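You operate a simulated robot arm through the tools that you are given. There is no shell and no other tool.

You run a simulated two-armed robot. Do the job below in one go: nothing can be reset, and whatever is moved stays where it is left.

## Task
Hold the sieve with yellow band on the top of the test bench steady with one hand and put the green brush from the top of the press bench in it with the other.

Only the result counts: the job must be done as asked and must still hold three seconds after the hand-in. Knocking over, shifting, dropping, spilling or breaking anything else fails it.

## Robot
Two 7-joint arms with two-finger parallel grippers on one trunk, on a base that moves. Base frame: it is fixed to the floor where the robot stands at the start and does not move with it; the origin is under the middle of the robot, x ahead of it, y to its left, z up. Lengths are in mm, angles in rad, forces in N, time in s.
The left shoulder is at the start at [50, 168, 1082], the right one opposite. With the tool pointing down near the work surface each hand reaches from about 200 to 660 mm from the robot's upright axis, wherever it stands, measured 20 degrees to its own side. Places, roughly: green brush (11x5x6 cm) [1100, -1700, 800]; sieve with yellow band (20x20x6 cm) [2600, -1900, 800]. Payload 1.57 kg a hand.
Tool frame (each hand has its own): the origin (TCP) lies between the finger pads and is the grasp point; the fingertips stand 30 mm ahead of it; z points along the fingers, y is the line along which they close. Largest opening 80 mm; finger width 17, thickness 12; the body of the gripper, 40 by 82 mm, starts 80 mm behind the TCP.
Orientation is told as [roll, pitch, yaw] about the base's x, y, z axes, in that order, counted from this pose: with the fingers straight down and closing along the base's y, the tool's x points along the base's -x, its y along +y and its z along -z.

## Interface
- The arms move only by the tool servo_tool. It takes "left_series", "right_series" or both (then of equal length, played together; a hand with none holds still); each is a list of rows, each an object of numbers (a shift or turn left out is 0, a gripper value left out holds the last): "x", "y", "z": the shift along the tool's x, y, z in mm; "ax", "ay", "az": the turn, a rotation vector about the tool's x, y, z in rad. In form: [{"x": .., "y": .., "z": .., "ax": .., "ay": .., "az": ..}, ...]. A call has 1 to 20 rows; each row shifts and turns the commanded pose from where the row before left it, along the tool's axes as they then stand. "left_fingers" and "right_fingers" are, for a hand that has rows, the opening, from 0 (shut) to 1 (fully open), set as the call begins (left out, the last holds). A row lasts 0.2 s, in which the tool goes at most 50 mm and 0.15 rad; a call with a longer step from one row to the next is refused whole, and so is a gripper value outside its range. A pose out of reach is approached as far as the arm can. The call stops where the force on the tool passes 40 N (or 10 N more than at its start, if that is more) or the arm is blocked; 0.2 s more then pass. Each finger travels about 45 mm/s and halts on what it meets, pressing with about 23 N; the grip force reading is that of the motor and also rises with nothing between the fingers. The clock runs only during rows and for 0.2 s after the last one: add rows that do not move to give the fingers time. The reply holds the time, the measured pose of the TCP, the force on the tool along the base axes, the opening and the grip force, in the units named above and with some noise, with the torque about the TCP (base axes, N m) and any sound that the robot's microphone picked up.
- Cameras (640 x 400 px; columns grow to the right, rows downward): "scene" is now at [126.6, 1.2, 1289.5]; the picture's right is [0.04, -1.00, 0.00], its down [-0.60, -0.02, -0.80] and it looks along [0.80, 0.03, -0.61] (base axes); focal length 258 px, centre (320, 200). "left" rides on the left gripper at [72, 7, -122] in its tool frame; the picture's right is [-0.09, 1.00, 0.00], its down [-0.84, -0.08, -0.54] and it looks along [-0.54, -0.05, 0.84] (tool axes); focal length 238 px, centre (320, 200). "right" rides on the right gripper at [72, -7, -122] in its tool frame; the picture's right is [0.09, 1.00, 0.00], its down [-0.84, 0.08, -0.54] and it looks along [-0.54, 0.05, 0.84] (tool axes); focal length 238 px, centre (320, 200). There is no depth. A picture from a camera that has moved, and an enlarged one, comes with that camera's place and axes in the base frame and with its lens.
- grab_frame(camera): a new picture of that camera. It takes no simulated time.
- slide_trunk(by): slides the trunk up (or, below 0, down) by that many mm; the arms and the scene camera ride with it, the base frame stays. It gives what a move gives, with no picture.
- drive_base(legs): drives the robot by 1 to 6 legs, each [ahead, left, turn to the left] in mm, mm and rad, along the robot's own axes; the way and the turn of a leg run together, so that a leg with both is an arc; at most 1500 mm and 3.142 rad a leg. The arms and the cameras ride along, it lands a little off, and it stops where it bumps. It gives what a move gives.
- head_to(pan, tilt): turns the head with the scene camera to pan (to the left, within 1.396 rad either way) and tilt (down, from -0.506 to 1.204), counted from straight ahead of the robot. It gives what a move gives.
- inspect(camera, box): a new picture of the part [left, top, right, bottom] of that camera's present view, enlarged. It takes no simulated time.
- job_done(): hands the job in; it is judged then, once.

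Nothing tells you exact positions but the pictures and the camera data. Unless the task says otherwise, let go and move clear before handing in.

The tools are called after ">>>" as name(argument=value, ...) on one line, values as JSON. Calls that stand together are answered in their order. servo_tool: Moves the arms, as the interface text tells. Its arguments: {"type":"object","properties":{"left_series":{"type":"array"},"left_fingers":{"type":"number"},"right_series":{"type":"array"},"right_fingers":{"type":"number"}},"required":[]} The other tools are called the same way: slide_trunk (by) moves the trunk up or down; drive_base (legs) drives the base; head_to (pan, tilt) turns the head that bears the scene camera; grab_frame (camera) takes a picture; inspect (camera, box) takes an enlarged picture of a part of a camera's view; job_done () hands the job in.

At the start:

```text
time_s: 0.0
left_position: [460.1, 228.5, 1084.4]
left_orientation: [-0.001, 0.001, 0.001]
left_contact_force: [0.1, -0.6, 0.6]
left_moment: [0.0, -0.04, 0.01]
left_finger_gap: 79.8
left_gripper_force: 0.2
right_position: [451.5, -143.7, 1060.4]
right_orientation: [0.0, 0.001, 0.0]
right_contact_force: [0.4, -0.1, -0.7]
right_moment: [0.02, -0.02, 0.0]
right_finger_gap: 80.2
right_gripper_force: 0.0
trunk travel left (down, up): [-250.0, 193.0]
robot x, y, heading: [0.7, 0.2, 0.001]
head pan, tilt (commanded): [0.042, 0.649]
```

scene: 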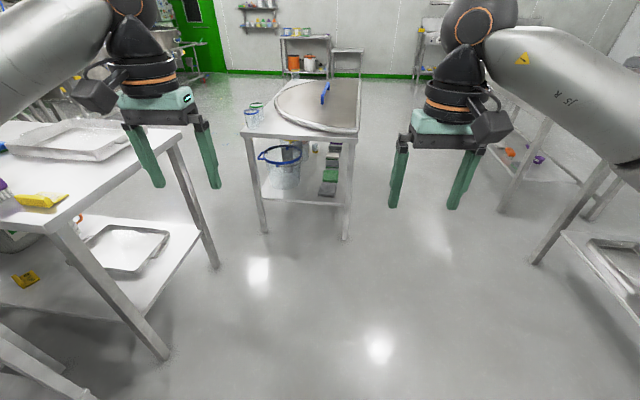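
right: 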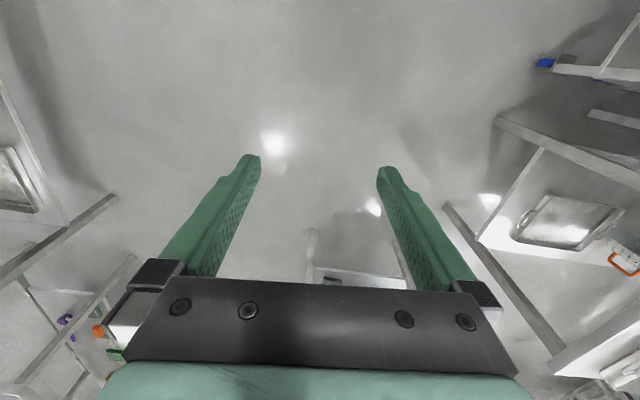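
left: 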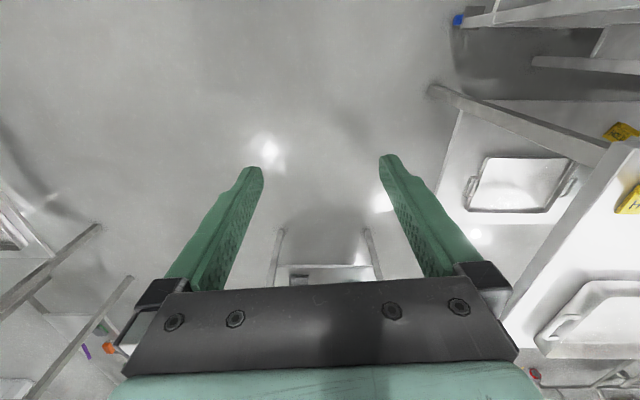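

I see a workshop with several tables; the green brush and the sieve should be off to my right (around [1100,-1700] and [2600,-1900]). I'll turn the head right to look at them first.

>>> head_to(pan=-1.0, tilt=0.35)

```text
time_s: 1.3
left_position: [460.5, 228.5, 1083.6]
left_orientation: [0.001, 0.0, 0.002]
left_contact_force: [0.0, -0.2, -0.1]
left_moment: [0.01, 0.0, 0.0]
left_finger_gap: 80.0
left_gripper_force: 0.0
right_position: [451.0, -143.3, 1061.6]
right_orientation: [0.0, -0.001, 0.001]
right_contact_force: [-0.1, 0.0, -0.3]
right_moment: [-0.01, 0.01, 0.04]
right_finger_gap: 79.9
right_gripper_force: 0.1
trunk travel left (down, up): [-250.0, 193.0]
robot x, y, heading: [0.1, -2.6, -0.003]
head pan, tilt (commanded): [-1.0, 0.351]
```

The head is now turned right; I take a picture to find the press bench and the test bench.

>>> grab_frame(camera="scene")

```text
taken
camera scene: at [90.2, -80.7, 1316.6], right [-0.84, -0.54, 0.0], down [-0.19, 0.29, -0.94], along [0.51, -0.79, -0.34], focal length 258 px, centre (320, 200)
```

scene: 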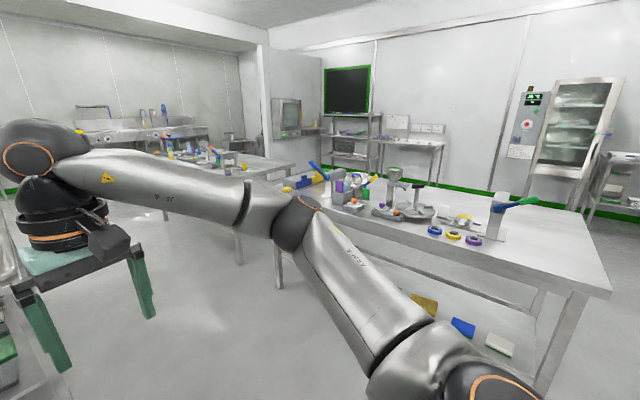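

I see a long bench on the right with presses, rings and tools, and another bench farther off. I enlarge the picture to identify objects.

>>> inspect(camera="scene", box=[260, 140, 420, 240])

>>> inspect(camera="scene", box=[100, 110, 300, 235])

>>> inspect(camera="scene", box=[400, 160, 620, 300])

```text
4.00 times, centred on (340, 190) of scene
camera zoom: at [90.2, -80.7, 1316.6], right [-0.84, -0.54, 0.0], down [-0.19, 0.29, -0.94], along [0.51, -0.79, -0.34], focal length 1030 px, centre (240, 240)
```

zoom: 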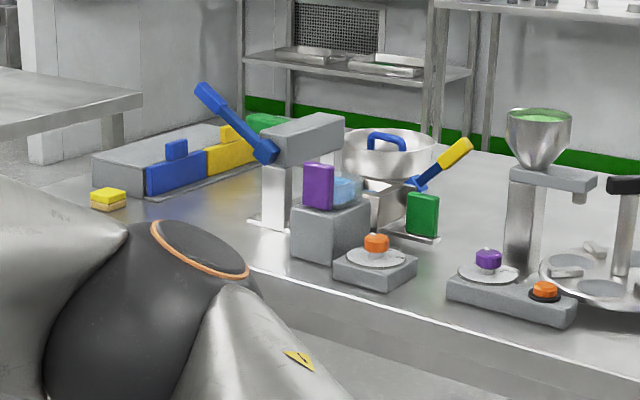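

```text
3.20 times, centred on (200, 172) of scene
camera zoom: at [90.2, -80.7, 1316.6], right [-0.84, -0.54, 0.0], down [-0.19, 0.29, -0.94], along [0.51, -0.79, -0.34], focal length 824 px, centre (704, 288)
```

zoom: 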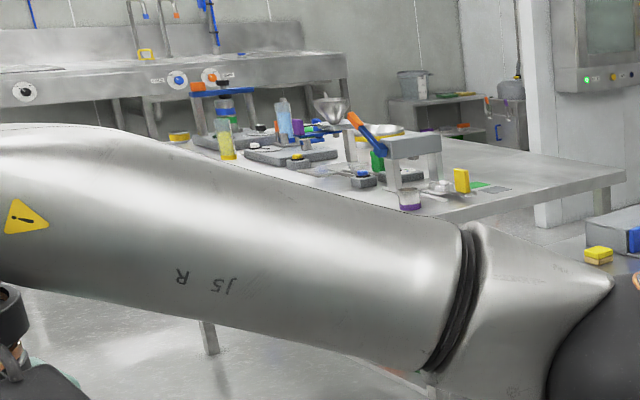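

```text
2.86 times, centred on (510, 230) of scene
camera zoom: at [90.2, -80.7, 1316.6], right [-0.84, -0.54, 0.0], down [-0.19, 0.29, -0.94], along [0.51, -0.79, -0.34], focal length 736 px, centre (-223, 114)
```

zoom: 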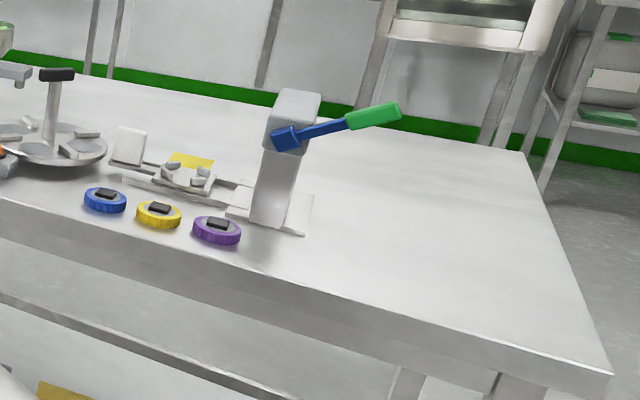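

The near bench on the right is the press bench; the farther one with a funnel and flasks is the test bench. The green item behind the first press is probably the brush. Before planning the approach I look straight down to see my own base footprint.

>>> head_to(pan=-0.5, tilt=1.2)

>>> grab_frame(camera="scene")

>>> head_to(pan=-0.65, tilt=0.4)

>>> grab_frame(camera="scene")

```text
time_s: 2.5
left_position: [460.9, 227.9, 1084.4]
left_orientation: [0.0, 0.0, 0.002]
left_contact_force: [-0.1, -0.3, 0.3]
left_moment: [0.02, -0.01, 0.03]
left_finger_gap: 80.0
left_gripper_force: 0.0
right_position: [451.6, -143.5, 1062.1]
right_orientation: [-0.001, 0.0, 0.0]
right_contact_force: [-0.2, 0.5, 0.2]
right_moment: [-0.02, 0.02, -0.02]
right_finger_gap: 80.0
right_gripper_force: 0.0
trunk travel left (down, up): [-250.0, 193.0]
robot x, y, heading: [3.3, 2.0, -0.001]
head pan, tilt (commanded): [-0.499, 1.201]
```

```text
taken
camera scene: at [89.0, -29.2, 1249.2], right [-0.48, -0.88, 0.0], down [-0.82, 0.45, -0.36], along [0.32, -0.17, -0.93], focal length 258 px, centre (320, 200)
```

scene: 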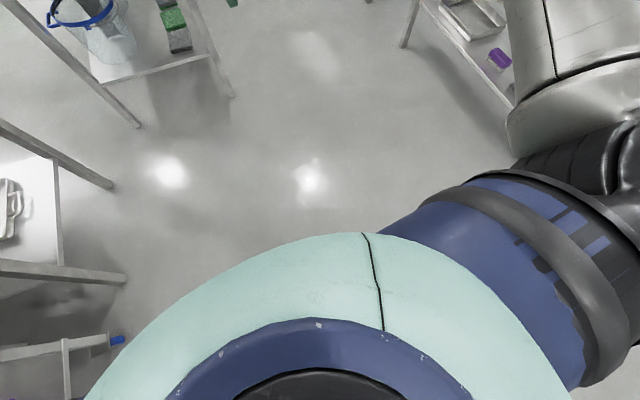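

```text
time_s: 3.6
left_position: [461.5, 228.6, 1084.1]
left_orientation: [0.0, 0.0, 0.001]
left_contact_force: [-0.4, -0.1, 0.0]
left_moment: [0.0, 0.01, -0.02]
left_finger_gap: 80.1
left_gripper_force: 0.1
right_position: [451.6, -144.9, 1062.0]
right_orientation: [0.002, -0.001, 0.0]
right_contact_force: [0.5, 0.2, 0.3]
right_moment: [-0.01, 0.03, -0.01]
right_finger_gap: 80.1
right_gripper_force: 0.1
trunk travel left (down, up): [-250.0, 193.0]
robot x, y, heading: [-3.4, 1.3, 0.002]
head pan, tilt (commanded): [-0.649, 0.4]
```

```text
taken
camera scene: at [113.7, -58.4, 1312.0], right [-0.6, -0.8, 0.0], down [-0.31, 0.24, -0.92], along [0.73, -0.56, -0.39], focal length 258 px, centre (320, 200)
```

scene: 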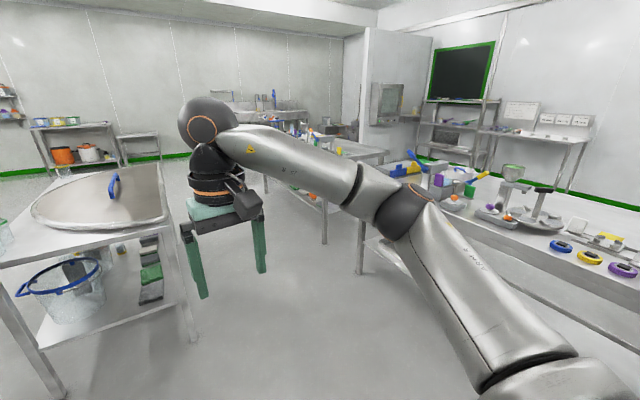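

The view down shows only the rounded torso, not the base. I'll tilt the right hand back towards the robot so its camera can see the base footprint and how close I may drive to benches.

>>> servo_tool(right_series=[{"ay": 0.15}, {"ay": 0.15}, {"ay": 0.15}, {"ay": 0.15}, {"ay": 0.15}, {"ay": 0.15}])

>>> grab_frame(camera="right")

```text
time_s: 5.0
left_position: [459.8, 226.7, 1084.1]
left_orientation: [0.001, 0.001, 0.002]
left_contact_force: [0.5, 0.3, -0.7]
left_moment: [0.01, -0.02, -0.02]
left_finger_gap: 80.1
left_gripper_force: 0.1
right_position: [403.2, -148.5, 1030.1]
right_orientation: [0.002, 0.798, 0.0]
right_contact_force: [-0.3, -0.6, -0.5]
right_moment: [0.04, 0.02, 0.0]
right_finger_gap: 80.0
right_gripper_force: 0.0
right hand out of reach, approached as far as the arm can: row 4, 5, 6
trunk travel left (down, up): [-250.0, 193.0]
robot x, y, heading: [-1.3, 2.2, 0.0]
head pan, tilt (commanded): [-0.649, 0.4]
```

```text
taken
camera right: at [440.7, -155.2, 1167.1], right [-0.06, 1.0, 0.07], down [0.97, 0.08, -0.22], along [-0.22, 0.05, -0.97], focal length 238 px, centre (320, 200)
```

right: 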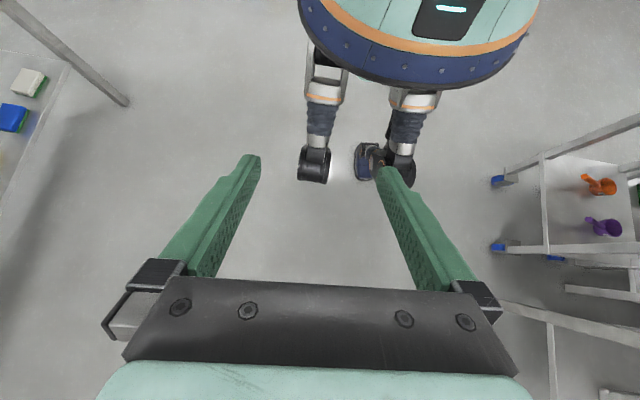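

The right hand camera shows the base: slim legs with wheels under a round torso, so I can get quite close to benches. I'll put the right hand back, then drive towards the press bench.

>>> servo_tool(right_series=[{"ay": -0.15}, {"ay": -0.15}, {"ay": -0.15}, {"ay": -0.15}, {"ay": -0.15}, {"ay": -0.15}])

>>> drive_base(legs=[[800, -450, 0]])

>>> head_to(pan=-1.3, tilt=0.5)

>>> grab_frame(camera="scene")

```text
time_s: 6.4
left_position: [460.5, 228.1, 1084.2]
left_orientation: [-0.001, 0.001, 0.001]
left_contact_force: [0.0, -0.3, 0.2]
left_moment: [-0.02, 0.02, 0.0]
left_finger_gap: 79.8
left_gripper_force: 0.1
right_position: [404.1, -148.7, 1030.8]
right_orientation: [0.002, -0.106, -0.003]
right_contact_force: [0.2, -0.5, 0.3]
right_moment: [-0.02, -0.02, 0.0]
right_finger_gap: 79.9
right_gripper_force: 0.0
trunk travel left (down, up): [-250.0, 193.0]
robot x, y, heading: [-0.2, -0.2, 0.002]
head pan, tilt (commanded): [-0.649, 0.4]
```

```text
time_s: 11.2
left_position: [1266.6, -221.4, 1083.5]
left_orientation: [0.0, -0.001, -0.008]
left_contact_force: [0.0, 0.0, 1.3]
left_moment: [0.0, -0.01, -0.01]
left_finger_gap: 79.9
left_gripper_force: 0.0
right_position: [1206.7, -597.3, 1030.3]
right_orientation: [0.002, -0.103, -0.01]
right_contact_force: [0.2, 0.9, -1.0]
right_moment: [0.01, 0.03, 0.02]
right_finger_gap: 79.9
right_gripper_force: 0.0
trunk travel left (down, up): [-250.0, 193.0]
robot x, y, heading: [803.9, -444.1, -0.007]
head pan, tilt (commanded): [-0.649, 0.4]
```

```text
time_s: 12.2
left_position: [1266.8, -220.9, 1085.3]
left_orientation: [0.001, -0.001, -0.009]
left_contact_force: [0.3, 0.2, 0.1]
left_moment: [0.02, 0.03, -0.01]
left_finger_gap: 80.3
left_gripper_force: 0.1
right_position: [1206.1, -597.5, 1029.6]
right_orientation: [0.002, -0.103, -0.011]
right_contact_force: [-0.7, 1.5, 0.4]
right_moment: [0.0, 0.0, -0.04]
right_finger_gap: 80.0
right_gripper_force: 0.1
trunk travel left (down, up): [-250.0, 193.0]
robot x, y, heading: [803.3, -445.4, -0.011]
head pan, tilt (commanded): [-1.3, 0.499]
```

```text
taken
camera scene: at [867.4, -535.8, 1302.9], right [-0.97, -0.26, 0.0], down [-0.12, 0.46, -0.88], along [0.23, -0.85, -0.48], focal length 258 px, centre (320, 200)
```

scene: 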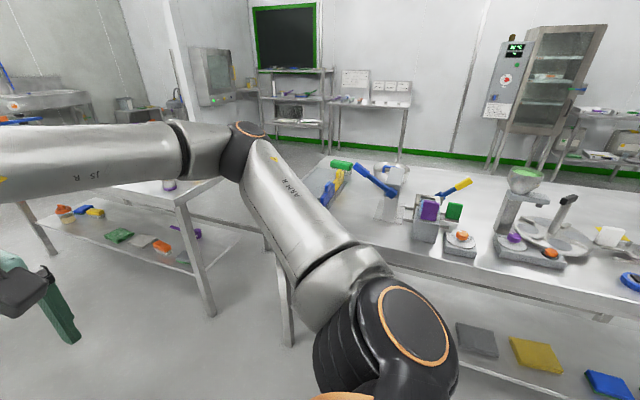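

I'm nearer the press bench and can see the green item at its back left corner. I zoom in on it.

>>> inspect(camera="scene", box=[270, 130, 430, 230])

>>> inspect(camera="scene", box=[380, 150, 540, 250])

```text
4.00 times, centred on (350, 180) of scene
camera zoom: at [867.4, -535.8, 1302.9], right [-0.97, -0.26, 0.0], down [-0.12, 0.46, -0.88], along [0.23, -0.85, -0.48], focal length 1030 px, centre (200, 280)
```

zoom: 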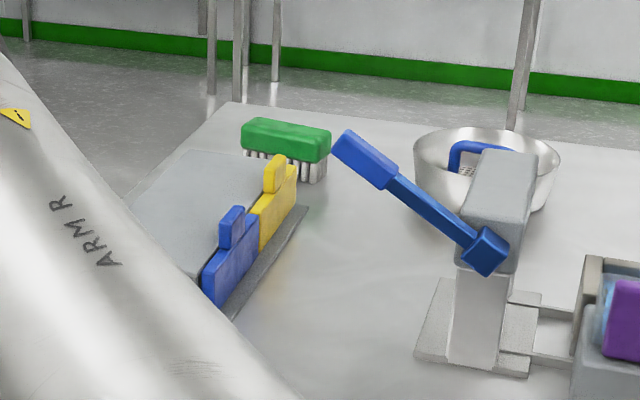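

```text
4.00 times, centred on (460, 200) of scene
camera zoom: at [867.4, -535.8, 1302.9], right [-0.97, -0.26, 0.0], down [-0.12, 0.46, -0.88], along [0.23, -0.85, -0.48], focal length 1030 px, centre (-240, 200)
```

zoom: 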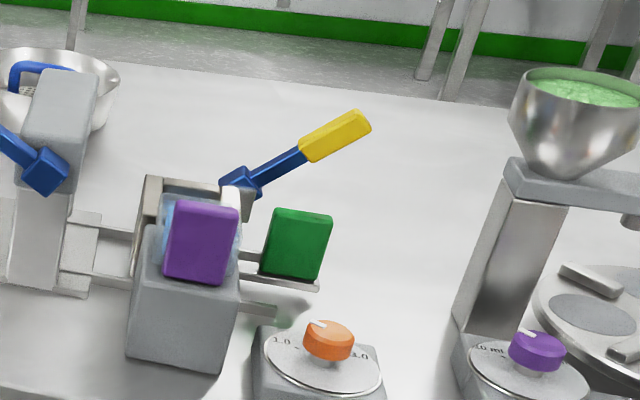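

The green brush (green back, white bristles) sits near the back left corner of the press bench, at about [1085, -1740]. The sieve's bench starts at x≈1750. I turn to face the benches to survey the gap and the space behind them.

>>> drive_base(legs=[[0, 0, -1.2]])

>>> head_to(pan=0.3, tilt=0.35)

>>> grab_frame(camera="scene")

>>> head_to(pan=-0.8, tilt=0.35)

>>> grab_frame(camera="scene")

```text
time_s: 15.7
left_position: [1178.0, -796.8, 1084.0]
left_orientation: [-0.001, 0.0, -1.215]
left_contact_force: [-0.6, 0.2, 0.4]
left_moment: [0.03, 0.0, -0.01]
left_finger_gap: 80.0
left_gripper_force: 0.1
right_position: [805.5, -875.9, 1030.1]
right_orientation: [0.001, -0.102, -1.217]
right_contact_force: [-0.8, 0.8, 0.2]
right_moment: [0.01, -0.02, 0.01]
right_finger_gap: 80.0
right_gripper_force: 0.0
trunk travel left (down, up): [-250.0, 193.0]
robot x, y, heading: [805.4, -441.6, -1.214]
head pan, tilt (commanded): [-1.3, 0.499]
```

```text
time_s: 17.3
left_position: [1177.6, -797.4, 1084.4]
left_orientation: [0.0, 0.001, -1.214]
left_contact_force: [-0.4, -0.8, -0.3]
left_moment: [0.0, -0.01, 0.04]
left_finger_gap: 80.0
left_gripper_force: 0.0
right_position: [804.8, -875.1, 1029.7]
right_orientation: [0.0, -0.103, -1.216]
right_contact_force: [1.1, 0.0, -0.2]
right_moment: [-0.01, 0.03, 0.01]
right_finger_gap: 80.0
right_gripper_force: 0.0
trunk travel left (down, up): [-250.0, 193.0]
robot x, y, heading: [804.4, -443.0, -1.22]
head pan, tilt (commanded): [0.3, 0.351]
```

```text
taken
camera scene: at [874.4, -558.9, 1316.6], right [-0.79, -0.61, 0.0], down [-0.21, 0.27, -0.94], along [0.57, -0.74, -0.34], focal length 258 px, centre (320, 200)
```

scene: 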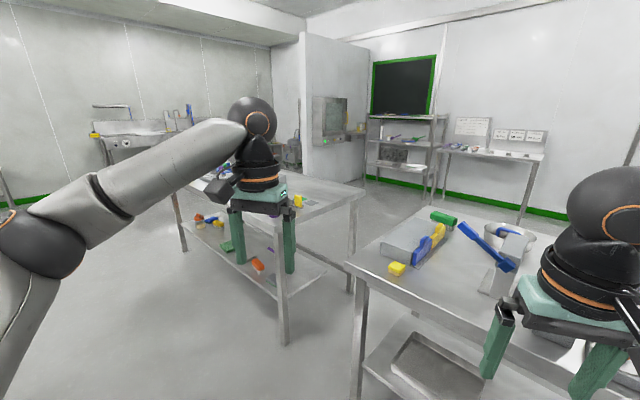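

```text
time_s: 18.6
left_position: [1177.5, -796.4, 1084.8]
left_orientation: [-0.001, 0.0, -1.215]
left_contact_force: [0.2, 0.2, -0.1]
left_moment: [0.0, 0.01, -0.01]
left_finger_gap: 79.9
left_gripper_force: 0.0
right_position: [805.4, -874.8, 1029.3]
right_orientation: [0.002, -0.104, -1.216]
right_contact_force: [0.7, 0.7, 0.1]
right_moment: [0.05, 0.0, 0.02]
right_finger_gap: 80.1
right_gripper_force: 0.1
trunk travel left (down, up): [-250.0, 193.0]
robot x, y, heading: [804.7, -444.0, -1.213]
head pan, tilt (commanded): [-0.799, 0.351]
```

```text
taken
camera scene: at [777.7, -569.2, 1316.6], right [-0.9, 0.43, 0.0], down [0.15, 0.31, -0.94], along [-0.4, -0.85, -0.34], focal length 258 px, centre (320, 200)
```

scene: 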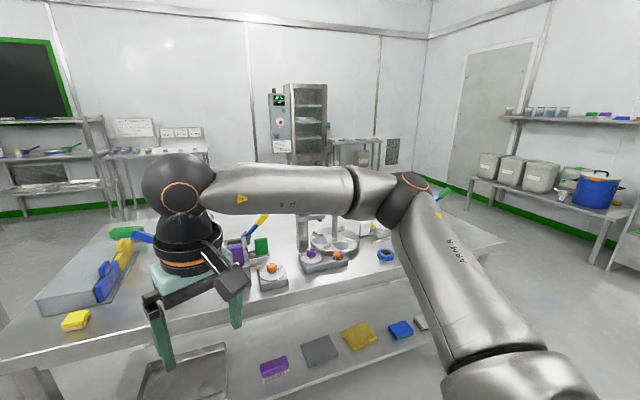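

The benches are seen; the space behind them looks open, with the gap between benches only about 0.45 m. I look farther right to judge the way around the press bench's other end.

>>> head_to(pan=-1.39, tilt=0.3)

>>> grab_frame(camera="scene")

>>> head_to(pan=0.9, tilt=0.3)

>>> grab_frame(camera="scene")

```text
time_s: 19.6
left_position: [1177.1, -797.4, 1083.9]
left_orientation: [0.001, 0.001, -1.215]
left_contact_force: [0.2, -0.8, 0.2]
left_moment: [0.01, 0.01, -0.01]
left_finger_gap: 79.8
left_gripper_force: 0.1
right_position: [805.2, -874.9, 1030.3]
right_orientation: [0.001, -0.102, -1.218]
right_contact_force: [-0.4, -0.5, 0.2]
right_moment: [0.0, -0.01, 0.04]
right_finger_gap: 80.1
right_gripper_force: 0.1
trunk travel left (down, up): [-250.0, 193.0]
robot x, y, heading: [803.3, -446.7, -1.216]
head pan, tilt (commanded): [-1.389, 0.3]
```

```text
taken
camera scene: at [737.5, -532.9, 1321.3], right [-0.51, 0.86, 0.0], down [0.25, 0.15, -0.96], along [-0.82, -0.49, -0.3], focal length 258 px, centre (320, 200)
```

scene: 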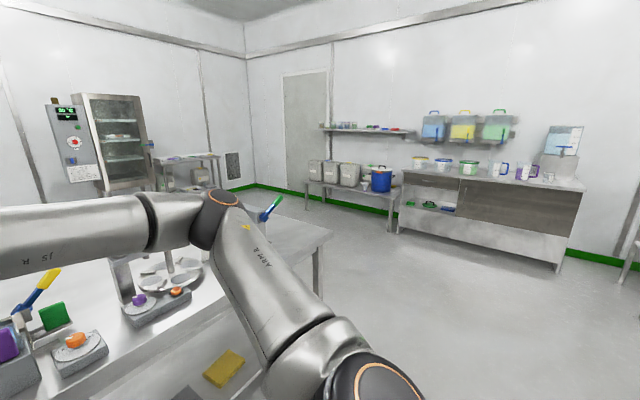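

```text
time_s: 21.8
left_position: [1178.2, -796.5, 1083.9]
left_orientation: [0.0, -0.002, -1.215]
left_contact_force: [-0.2, -0.2, 0.1]
left_moment: [-0.01, 0.01, 0.02]
left_finger_gap: 80.1
left_gripper_force: 0.0
right_position: [805.1, -875.1, 1029.6]
right_orientation: [0.002, -0.101, -1.217]
right_contact_force: [0.3, -0.4, 0.3]
right_moment: [-0.02, 0.01, -0.03]
right_finger_gap: 80.3
right_gripper_force: 0.1
trunk travel left (down, up): [-250.0, 193.0]
robot x, y, heading: [806.0, -444.4, -1.213]
head pan, tilt (commanded): [0.901, 0.3]
```

```text
taken
camera scene: at [906.5, -514.0, 1321.3], right [-0.31, -0.95, 0.0], down [-0.28, 0.09, -0.96], along [0.91, -0.3, -0.3], focal length 258 px, centre (320, 200)
```

scene: 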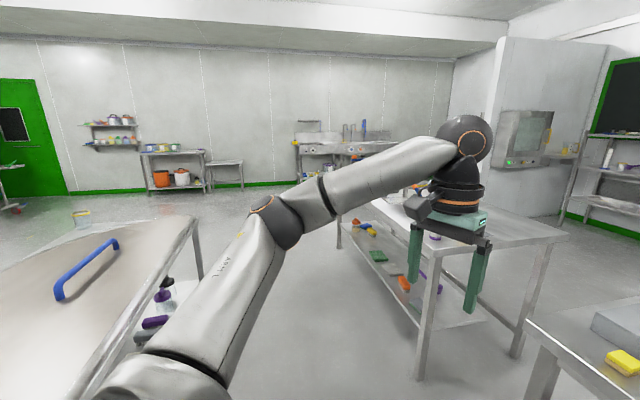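

There is plenty of open floor to the right, so I'll drive round the press bench's right end to its back side, from which both brush and sieve are closer to the edge.

>>> drive_base(legs=[[0, 0, -1.93], [1500, 0, 0], [200, 0, 0]])

```text
time_s: 34.9
left_position: [-1335.0, -702.7, 1084.5]
left_orientation: [-0.001, -0.002, -3.126]
left_contact_force: [-0.4, -0.2, -0.1]
left_moment: [0.0, -0.03, 0.0]
left_finger_gap: 80.1
left_gripper_force: 0.1
right_position: [-1286.2, -325.7, 1029.4]
right_orientation: [0.003, -0.102, -3.129]
right_contact_force: [0.6, 0.6, 0.0]
right_moment: [-0.01, 0.02, -0.01]
right_finger_gap: 80.1
right_gripper_force: 0.1
trunk travel left (down, up): [-250.0, 193.0]
robot x, y, heading: [-878.5, -466.1, -3.131]
head pan, tilt (commanded): [0.901, 0.3]
```

I'm at about [-880, -466], facing -x. I turn left to face -y and look down the corridor before driving.

>>> drive_base(legs=[[0, 0, 1.56]])

>>> head_to(pan=0.3, tilt=0.4)

>>> grab_frame(camera="scene")

```text
time_s: 39.1
left_position: [-648.5, -927.8, 1083.8]
left_orientation: [0.001, -0.001, -1.567]
left_contact_force: [0.1, 0.0, -0.5]
left_moment: [0.01, 0.01, 0.02]
left_finger_gap: 79.9
left_gripper_force: 0.1
right_position: [-1025.6, -873.5, 1030.5]
right_orientation: [0.002, -0.103, -1.57]
right_contact_force: [0.3, 0.6, 0.9]
right_moment: [0.03, 0.03, 0.02]
right_finger_gap: 80.1
right_gripper_force: 0.1
trunk travel left (down, up): [-250.0, 193.0]
robot x, y, heading: [-873.4, -466.7, -1.57]
head pan, tilt (commanded): [0.901, 0.3]
```

```text
time_s: 40.1
left_position: [-648.5, -927.6, 1085.2]
left_orientation: [0.001, 0.001, -1.568]
left_contact_force: [-0.1, -0.3, 0.4]
left_moment: [-0.02, 0.0, 0.0]
left_finger_gap: 79.9
left_gripper_force: 0.0
right_position: [-1024.9, -872.0, 1030.8]
right_orientation: [0.0, -0.103, -1.569]
right_contact_force: [1.5, 0.3, 0.1]
right_moment: [0.02, -0.01, -0.01]
right_finger_gap: 80.0
right_gripper_force: 0.1
trunk travel left (down, up): [-250.0, 193.0]
robot x, y, heading: [-878.1, -466.7, -1.566]
head pan, tilt (commanded): [0.3, 0.4]
```

```text
taken
camera scene: at [-850.3, -599.1, 1312.0], right [-0.95, -0.3, 0.0], down [-0.12, 0.37, -0.92], along [0.28, -0.88, -0.39], focal length 258 px, centre (320, 200)
```

scene: 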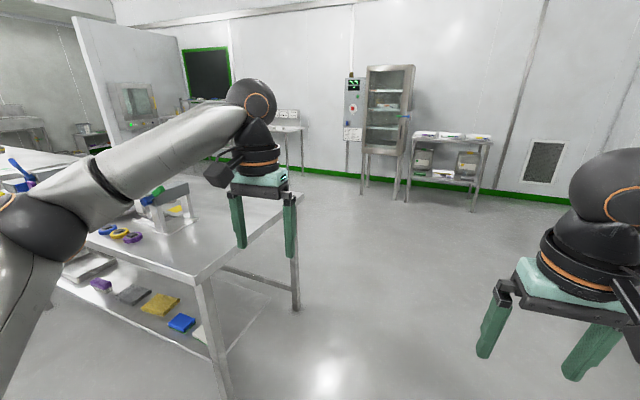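

The corridor behind the bench is clear (cabinets only near y≈-3900). I drive down to y≈-2650, turn to face +x and go along behind the press bench.

>>> drive_base(legs=[[1500, 0, 0], [700, 0, 0], [0, 0, 1.57], [1500, 0, 0]])

>>> head_to(pan=0.5, tilt=0.45)

>>> grab_frame(camera="scene")

```text
time_s: 61.9
left_position: [1126.3, -2381.6, 1084.0]
left_orientation: [0.002, 0.0, 0.028]
left_contact_force: [0.0, -0.1, 0.0]
left_moment: [-0.01, -0.01, 0.03]
left_finger_gap: 80.1
left_gripper_force: 0.0
right_position: [1081.0, -2760.9, 1029.1]
right_orientation: [0.0, -0.103, 0.026]
right_contact_force: [0.4, -0.2, 0.0]
right_moment: [0.01, -0.02, 0.02]
right_finger_gap: 80.0
right_gripper_force: 0.0
trunk travel left (down, up): [-250.0, 193.0]
robot x, y, heading: [673.8, -2624.0, 0.031]
head pan, tilt (commanded): [0.3, 0.4]
```

```text
time_s: 62.7
left_position: [1125.7, -2382.3, 1083.9]
left_orientation: [0.001, 0.001, 0.029]
left_contact_force: [0.7, 0.0, -0.6]
left_moment: [-0.01, 0.03, 0.03]
left_finger_gap: 79.9
left_gripper_force: 0.0
right_position: [1079.8, -2760.4, 1030.3]
right_orientation: [0.005, -0.105, 0.027]
right_contact_force: [-0.5, 0.1, 0.5]
right_moment: [-0.03, 0.0, 0.04]
right_finger_gap: 80.4
right_gripper_force: 0.0
trunk travel left (down, up): [-250.0, 193.0]
robot x, y, heading: [674.7, -2622.3, 0.026]
head pan, tilt (commanded): [0.499, 0.45]
```

```text
taken
camera scene: at [791.2, -2577.6, 1307.4], right [0.5, -0.86, 0.0], down [-0.38, -0.22, -0.9], along [0.78, 0.45, -0.44], focal length 258 px, centre (320, 200)
```

scene: 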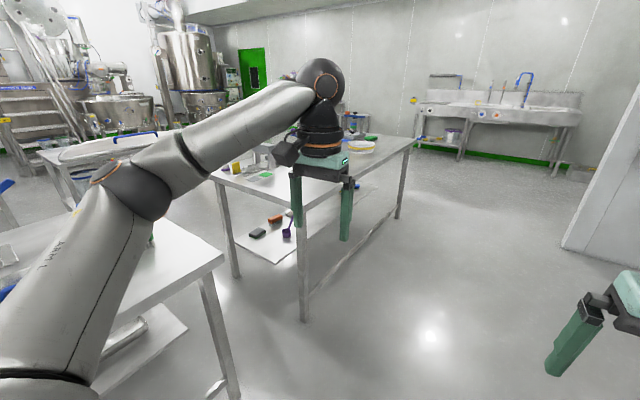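

I see the test bench from behind, with the sieve (yellow band) on it near the back edge. I zoom in on it, and on the press bench's near corner.

>>> inspect(camera="scene", box=[330, 110, 430, 172])

>>> head_to(pan=1.2, tilt=0.5)

>>> grab_frame(camera="scene")

```text
6.40 times, centred on (380, 141) of scene
camera zoom: at [791.2, -2577.6, 1307.4], right [0.5, -0.86, 0.0], down [-0.38, -0.22, -0.9], along [0.78, 0.45, -0.44], focal length 1648 px, centre (-64, 578)
```

zoom: 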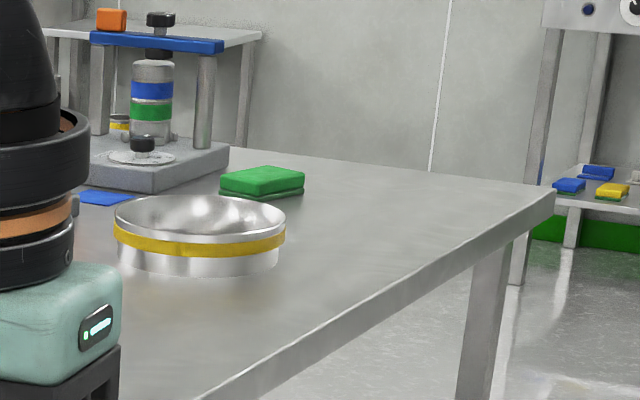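

```text
time_s: 63.7
left_position: [1125.7, -2382.0, 1083.0]
left_orientation: [0.001, 0.001, 0.027]
left_contact_force: [-0.1, 0.0, -0.2]
left_moment: [-0.02, -0.03, -0.03]
left_finger_gap: 80.1
left_gripper_force: 0.1
right_position: [1080.6, -2758.8, 1031.0]
right_orientation: [0.002, -0.104, 0.026]
right_contact_force: [0.5, 0.4, 0.6]
right_moment: [0.03, -0.01, -0.01]
right_finger_gap: 80.1
right_gripper_force: 0.0
trunk travel left (down, up): [-250.0, 193.0]
robot x, y, heading: [675.2, -2625.5, 0.028]
head pan, tilt (commanded): [1.201, 0.499]
```

```text
taken
camera scene: at [742.3, -2538.1, 1302.9], right [0.94, -0.34, 0.0], down [-0.16, -0.45, -0.88], along [0.3, 0.83, -0.48], focal length 258 px, centre (320, 200)
```

scene: 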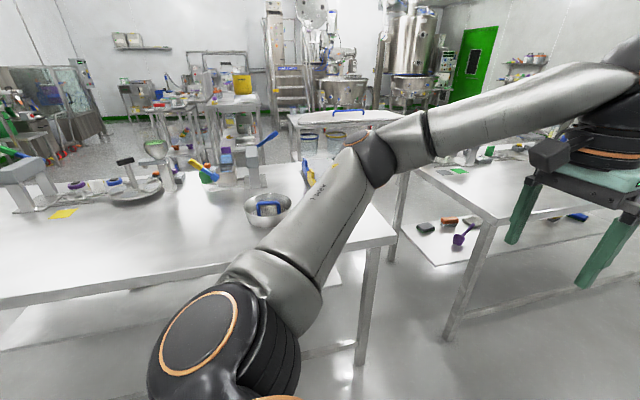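

The sieve is a shallow round pan with a yellow band at about [2570, -1900], close to the back edge. I now turn to face the press bench from behind and look for the brush.

>>> drive_base(legs=[[0, 0, 1.43]])

>>> head_to(pan=-0.25, tilt=0.5)

>>> grab_frame(camera="scene")

```text
time_s: 67.6
left_position: [500.3, -2137.8, 1083.5]
left_orientation: [-0.001, 0.0, 1.45]
left_contact_force: [-0.1, -0.4, -0.5]
left_moment: [0.0, -0.01, 0.03]
left_finger_gap: 80.1
left_gripper_force: 0.1
right_position: [868.1, -2239.5, 1030.5]
right_orientation: [0.002, -0.103, 1.447]
right_contact_force: [0.6, -0.3, 0.4]
right_moment: [-0.01, 0.0, 0.03]
right_finger_gap: 80.1
right_gripper_force: 0.0
trunk travel left (down, up): [-250.0, 193.0]
robot x, y, heading: [670.3, -2618.8, 1.447]
head pan, tilt (commanded): [1.201, 0.499]
```

```text
time_s: 69.2
left_position: [501.5, -2138.9, 1085.5]
left_orientation: [0.0, 0.0, 1.45]
left_contact_force: [-0.7, 0.1, 0.2]
left_moment: [0.0, -0.02, 0.02]
left_finger_gap: 80.2
left_gripper_force: 0.0
right_position: [867.7, -2240.0, 1030.6]
right_orientation: [0.002, -0.103, 1.446]
right_contact_force: [-0.2, -0.9, 0.6]
right_moment: [0.01, 0.02, -0.04]
right_finger_gap: 80.1
right_gripper_force: 0.0
trunk travel left (down, up): [-250.0, 193.0]
robot x, y, heading: [674.3, -2624.4, 1.453]
head pan, tilt (commanded): [-0.25, 0.499]
```

```text
taken
camera scene: at [709.5, -2500.3, 1302.9], right [0.93, -0.36, 0.0], down [-0.17, -0.45, -0.88], along [0.32, 0.82, -0.48], focal length 258 px, centre (320, 200)
```

scene: 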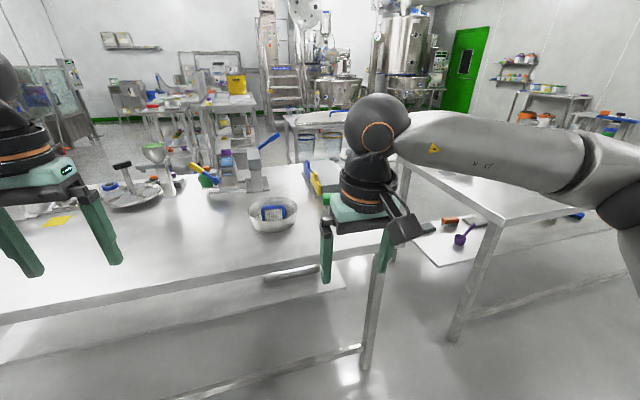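

The right arm hides the brush. I shift a little right and forward to see it between the hands.

>>> drive_base(legs=[[100, -300, 0]])

>>> head_to(pan=-0.05, tilt=0.6)

>>> grab_frame(camera="scene")

```text
time_s: 72.4
left_position: [815.2, -2077.6, 1083.7]
left_orientation: [0.0, 0.0, 1.443]
left_contact_force: [-0.2, 1.0, -0.5]
left_moment: [0.01, 0.0, -0.02]
left_finger_gap: 79.8
left_gripper_force: 0.1
right_position: [1181.8, -2181.8, 1030.3]
right_orientation: [0.003, -0.105, 1.441]
right_contact_force: [0.7, -0.1, -0.5]
right_moment: [0.0, -0.03, 0.02]
right_finger_gap: 79.9
right_gripper_force: 0.1
trunk travel left (down, up): [-250.0, 193.0]
robot x, y, heading: [980.7, -2562.6, 1.441]
head pan, tilt (commanded): [-0.25, 0.499]
```

```text
time_s: 73.2
left_position: [815.3, -2077.0, 1084.0]
left_orientation: [0.0, 0.0, 1.442]
left_contact_force: [0.4, 0.5, -0.5]
left_moment: [-0.04, 0.01, -0.01]
left_finger_gap: 79.8
left_gripper_force: 0.1
right_position: [1182.1, -2180.1, 1030.4]
right_orientation: [0.002, -0.105, 1.442]
right_contact_force: [0.7, -0.6, 0.4]
right_moment: [0.02, 0.03, 0.01]
right_finger_gap: 80.1
right_gripper_force: 0.1
trunk travel left (down, up): [-250.0, 193.0]
robot x, y, heading: [981.2, -2567.3, 1.443]
head pan, tilt (commanded): [-0.051, 0.6]
```

```text
taken
camera scene: at [1003.3, -2438.5, 1293.8], right [0.98, -0.18, 0.0], down [-0.1, -0.56, -0.83], along [0.15, 0.81, -0.56], focal length 258 px, centre (320, 200)
```

scene: 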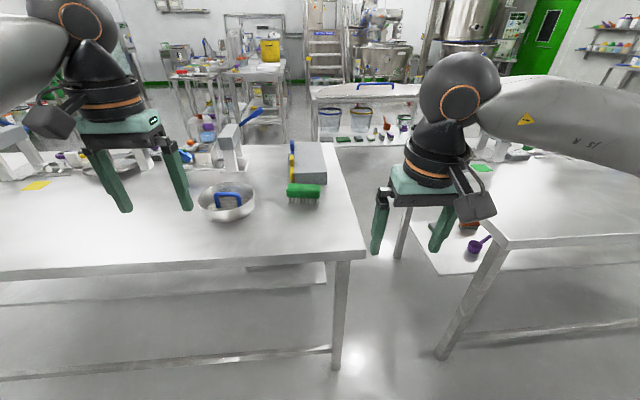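

>>> inspect(camera="scene", box=[180, 130, 380, 255])

>>> inspect(camera="scene", box=[270, 160, 350, 210])

```text
3.20 times, centred on (280, 192) of scene
camera zoom: at [1003.3, -2438.5, 1293.8], right [0.98, -0.18, 0.0], down [-0.1, -0.56, -0.83], along [0.15, 0.81, -0.56], focal length 824 px, centre (448, 224)
```

zoom: 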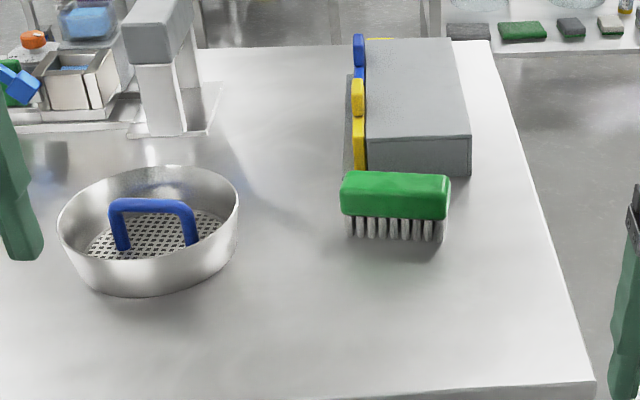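

```text
8.00 times, centred on (310, 185) of scene
camera zoom: at [1003.3, -2438.5, 1293.8], right [0.98, -0.18, 0.0], down [-0.1, -0.56, -0.83], along [0.15, 0.81, -0.56], focal length 2060 px, centre (400, 320)
```

zoom: 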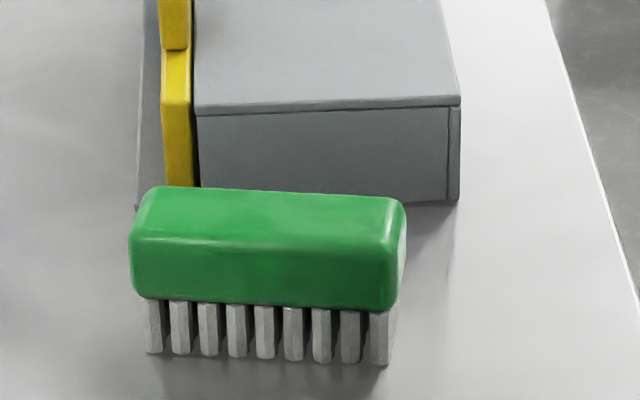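

The brush is clearly visible: centre about [1078, -1721, 833], long axis roughly along the bench, with ~80 mm free space to the grey block behind it; the bench top is at z≈800. I'll drive forward and left so the right hand can reach it comfortably.

>>> drive_base(legs=[[200, 200, 0]])

>>> head_to(pan=-0.3, tilt=0.7)

>>> grab_frame(camera="scene")

```text
time_s: 75.5
left_position: [644.8, -1853.0, 1083.4]
left_orientation: [-0.001, -0.001, 1.438]
left_contact_force: [-0.4, 0.2, -0.6]
left_moment: [0.02, 0.01, -0.01]
left_finger_gap: 80.0
left_gripper_force: 0.0
right_position: [1010.3, -1958.1, 1030.7]
right_orientation: [0.0, -0.103, 1.436]
right_contact_force: [-0.2, 0.4, -0.2]
right_moment: [0.01, -0.01, 0.0]
right_finger_gap: 79.8
right_gripper_force: 0.1
trunk travel left (down, up): [-250.0, 193.0]
robot x, y, heading: [808.5, -2337.9, 1.436]
head pan, tilt (commanded): [-0.051, 0.6]
```

```text
time_s: 76.3
left_position: [645.0, -1852.5, 1084.8]
left_orientation: [0.002, 0.0, 1.437]
left_contact_force: [-1.0, -0.1, -0.5]
left_moment: [-0.02, 0.0, 0.02]
left_finger_gap: 80.3
left_gripper_force: 0.1
right_position: [1009.7, -1958.8, 1029.2]
right_orientation: [0.002, -0.106, 1.436]
right_contact_force: [0.0, -0.4, -0.7]
right_moment: [-0.02, 0.0, -0.02]
right_finger_gap: 79.9
right_gripper_force: 0.0
trunk travel left (down, up): [-250.0, 193.0]
robot x, y, heading: [806.0, -2338.3, 1.438]
head pan, tilt (commanded): [-0.3, 0.7]
```

```text
taken
camera scene: at [849.9, -2224.5, 1285.2], right [0.91, -0.42, 0.0], down [-0.27, -0.58, -0.77], along [0.32, 0.69, -0.64], focal length 258 px, centre (320, 200)
```

scene: 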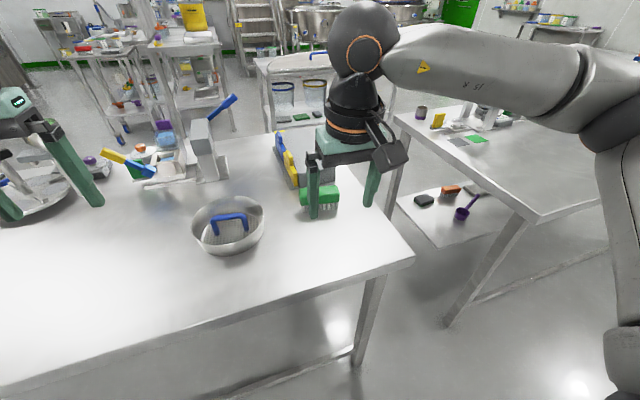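

I advance another 110 mm so the brush lies about 530 mm ahead, then level the right hand and turn its wrist so the fingers close across the brush's width.

>>> drive_base(legs=[[110, 0, 0]])

>>> servo_tool(right_series=[{"ay": 0.105}, {"az": -0.1435}, {"az": -0.1435}, {"az": -0.1435}, {"az": -0.1435}, {"az": -0.1435}, {"az": -0.1435}, {"az": -0.1435}, {"az": -0.1435}, {"az": -0.1435}, {"az": -0.1435}], right_fingers=1.0)

>>> grab_frame(camera="right")

>>> grab_frame(camera="scene")

```text
time_s: 77.5
left_position: [660.5, -1742.9, 1084.7]
left_orientation: [0.001, 0.001, 1.435]
left_contact_force: [0.5, 0.3, -0.5]
left_moment: [0.0, -0.02, 0.01]
left_finger_gap: 80.0
left_gripper_force: 0.3
right_position: [1026.1, -1849.9, 1030.1]
right_orientation: [0.002, -0.104, 1.434]
right_contact_force: [-0.6, -0.2, -0.3]
right_moment: [0.01, 0.01, 0.05]
right_finger_gap: 79.9
right_gripper_force: 0.0
trunk travel left (down, up): [-250.0, 193.0]
robot x, y, heading: [821.6, -2231.4, 1.436]
head pan, tilt (commanded): [-0.3, 0.7]
```

```text
time_s: 79.9
left_position: [659.7, -1742.8, 1085.2]
left_orientation: [-0.001, 0.0, 1.435]
left_contact_force: [-0.4, 0.9, 0.0]
left_moment: [0.0, -0.01, 0.02]
left_finger_gap: 80.1
left_gripper_force: 0.0
right_position: [976.9, -1914.1, 1022.2]
right_orientation: [0.0, 0.0, 2.865]
right_contact_force: [-0.4, -0.7, 1.2]
right_moment: [0.02, 0.03, 0.02]
right_finger_gap: 80.0
right_gripper_force: 0.0
right hand out of reach, approached as far as the arm can: row 9, 10, 11
trunk travel left (down, up): [-250.0, 193.0]
robot x, y, heading: [823.7, -2228.6, 1.435]
head pan, tilt (commanded): [-0.3, 0.7]
```

```text
taken
camera right: at [1048.5, -1927.8, 1144.9], right [-0.18, -0.98, 0.0], down [-0.83, 0.15, 0.54], along [-0.53, 0.1, -0.84], focal length 238 px, centre (320, 200)
```

right: 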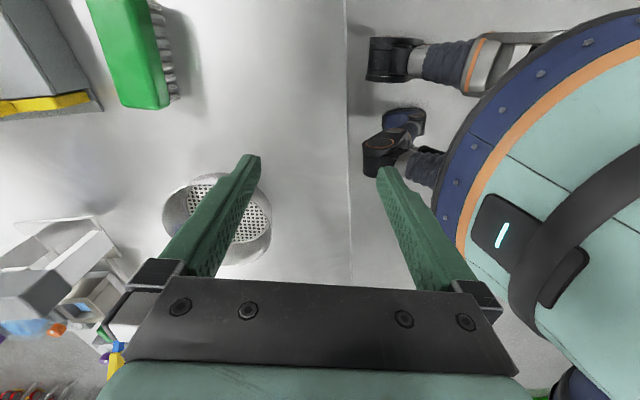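

```text
taken
camera scene: at [864.7, -2116.3, 1285.2], right [0.91, -0.42, 0.0], down [-0.27, -0.58, -0.77], along [0.32, 0.69, -0.64], focal length 258 px, centre (320, 200)
```

scene: 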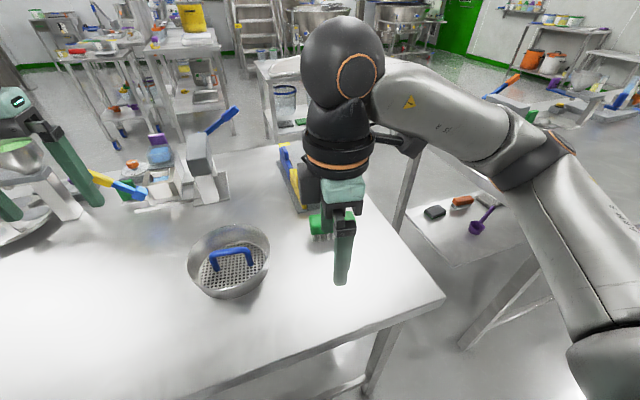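

The wrist turned well (yaw 2.865) though the hand slid back a bit. In its camera I see the brush with yaw about -0.29; I move the hand above it at z≈1000 and check alignment.

>>> servo_tool(right_series=[{"x": 8, "y": -34.5, "z": 3.7}, {"x": 8, "y": -34.5, "z": 3.7}, {"x": 8, "y": -34.5, "z": 3.7}, {"x": 8, "y": -34.5, "z": 3.7}, {"x": 8, "y": -34.5, "z": 3.7}, {"x": 8, "y": -34.5, "z": 3.7}])

>>> grab_frame(camera="right")

```text
time_s: 81.3
left_position: [659.1, -1743.3, 1085.5]
left_orientation: [0.002, 0.0, 1.436]
left_contact_force: [-0.4, -0.4, -1.0]
left_moment: [0.01, -0.04, 0.0]
left_finger_gap: 80.1
left_gripper_force: 0.0
right_position: [963.5, -1904.2, 994.3]
right_orientation: [0.001, -0.001, 2.866]
right_contact_force: [-0.3, -0.5, -0.4]
right_moment: [-0.02, 0.01, -0.03]
right_finger_gap: 80.1
right_gripper_force: 0.0
right hand out of reach, approached as far as the arm can: row 1, 2, 3, 4, 5, 6
trunk travel left (down, up): [-250.0, 193.0]
robot x, y, heading: [821.5, -2233.1, 1.435]
head pan, tilt (commanded): [-0.3, 0.7]
```

```text
taken
camera right: at [1034.5, -1917.3, 1117.1], right [-0.18, -0.98, 0.0], down [-0.83, 0.15, 0.54], along [-0.53, 0.1, -0.84], focal length 238 px, centre (320, 200)
```

right: 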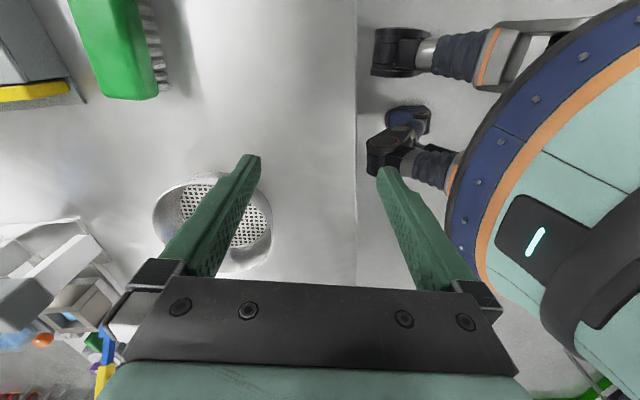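

That wrist direction runs into the arm's limit. I turn the wrist back to neutral and move the hand over the brush first, then try turning it the other way.

>>> servo_tool(right_series=[{"az": 0.143}, {"az": 0.143}, {"az": 0.143}, {"az": 0.143}, {"az": 0.143}, {"az": 0.143}, {"az": 0.143}, {"az": 0.143}, {"az": 0.143}, {"az": 0.143}, {"x": -38, "y": -17.8, "z": -1.2}, {"x": -38, "y": -17.8, "z": -1.2}, {"x": -38, "y": -17.8, "z": -1.2}, {"x": -38, "y": -17.8, "z": -1.2}, {"x": -38, "y": -17.8, "z": -1.2}])

>>> grab_frame(camera="right")

```text
time_s: 84.5
left_position: [660.8, -1744.0, 1083.4]
left_orientation: [-0.001, 0.001, 1.435]
left_contact_force: [0.9, 1.1, -0.8]
left_moment: [-0.01, 0.03, -0.03]
left_finger_gap: 79.8
left_gripper_force: 0.1
right_position: [1076.4, -1729.0, 1001.6]
right_orientation: [0.0, 0.002, 1.438]
right_contact_force: [-0.2, 1.0, 0.0]
right_moment: [0.0, -0.04, -0.04]
right_finger_gap: 80.0
right_gripper_force: 0.0
trunk travel left (down, up): [-250.0, 193.0]
robot x, y, heading: [823.1, -2231.2, 1.437]
head pan, tilt (commanded): [-0.3, 0.7]
```

```text
taken
camera right: at [1074.4, -1801.1, 1124.6], right [-1.0, 0.04, 0.0], down [0.03, 0.84, 0.54], along [0.02, 0.54, -0.84], focal length 238 px, centre (320, 200)
```

right: 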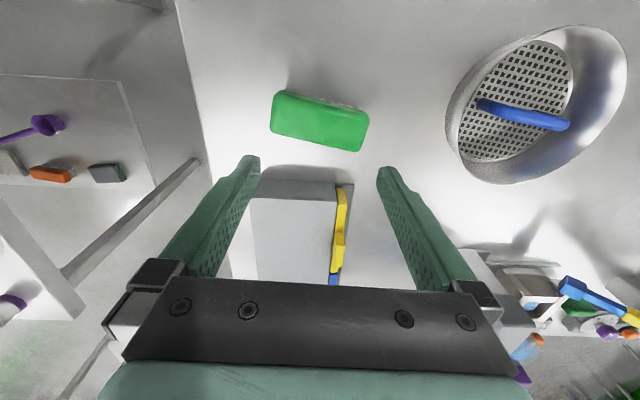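

The hand is now above the brush; the brush centre is about [1077, -1732] with yaw ≈ -0.285. I turn the wrist the other way to yaw -0.285.

>>> servo_tool(right_series=[{"az": 0.1435}, {"az": 0.1435}, {"az": 0.1435}, {"az": 0.1435}, {"az": 0.1435}, {"az": 0.1435}, {"az": 0.1435}, {"az": 0.1435}, {"az": 0.1435}, {"az": 0.1435}, {"az": 0.1435}, {"az": 0.1435}])

>>> grab_frame(camera="right")

```text
time_s: 87.1
left_position: [660.1, -1744.0, 1084.6]
left_orientation: [-0.001, -0.001, 1.435]
left_contact_force: [0.2, -0.1, 0.6]
left_moment: [-0.02, 0.04, 0.01]
left_finger_gap: 80.1
left_gripper_force: 0.0
right_position: [1076.7, -1727.9, 1000.8]
right_orientation: [-0.002, 0.001, -0.287]
right_contact_force: [-0.2, 0.3, 0.1]
right_moment: [0.04, 0.0, 0.01]
right_finger_gap: 80.1
right_gripper_force: 0.0
trunk travel left (down, up): [-250.0, 193.0]
robot x, y, heading: [820.8, -2230.9, 1.438]
head pan, tilt (commanded): [-0.3, 0.7]
```

```text
taken
camera right: at [1006.6, -1714.5, 1123.2], right [0.19, 0.98, 0.0], down [0.83, -0.16, 0.54], along [0.53, -0.11, -0.84], focal length 238 px, centre (320, 200)
```

right: 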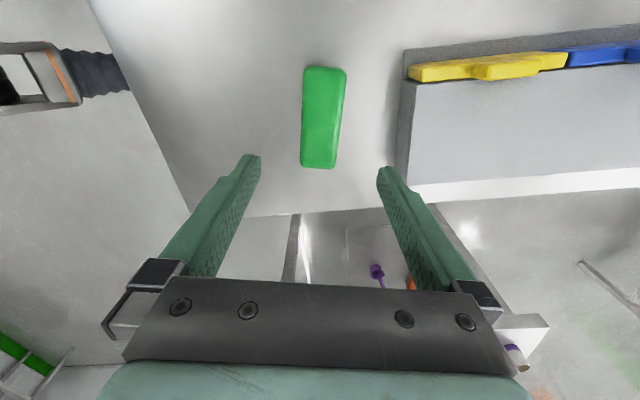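

The wrist reaches this orientation, and the brush lies centred between the fingers, within a couple of mm. I descend partway with a tiny yaw trim and check again.

>>> servo_tool(right_series=[{"z": 30, "az": -0.02}, {"z": 30}, {"z": 25}, {}])

>>> grab_frame(camera="right")

```text
time_s: 88.1
left_position: [660.5, -1743.4, 1084.8]
left_orientation: [0.001, 0.0, 1.436]
left_contact_force: [0.6, -0.2, 0.3]
left_moment: [-0.01, 0.03, -0.01]
left_finger_gap: 80.0
left_gripper_force: 0.1
right_position: [1078.6, -1729.4, 915.2]
right_orientation: [0.001, -0.001, -0.265]
right_contact_force: [-0.1, -0.1, 0.5]
right_moment: [-0.02, 0.0, 0.02]
right_finger_gap: 79.9
right_gripper_force: 0.0
trunk travel left (down, up): [-250.0, 193.0]
robot x, y, heading: [821.8, -2229.3, 1.435]
head pan, tilt (commanded): [-0.3, 0.7]
```

```text
taken
camera right: at [1006.4, -1717.2, 1037.9], right [0.17, 0.99, 0.0], down [0.83, -0.14, 0.54], along [0.53, -0.09, -0.84], focal length 238 px, centre (320, 200)
```

right: 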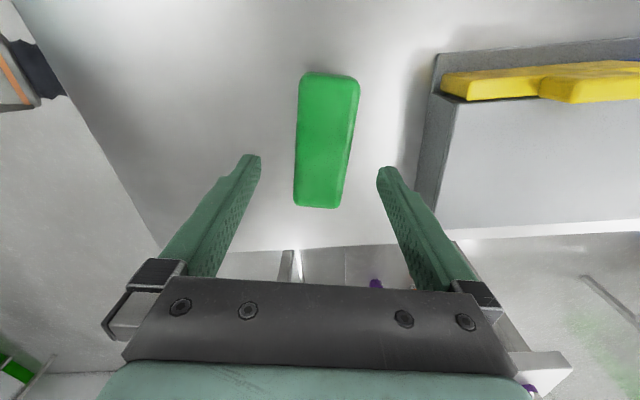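

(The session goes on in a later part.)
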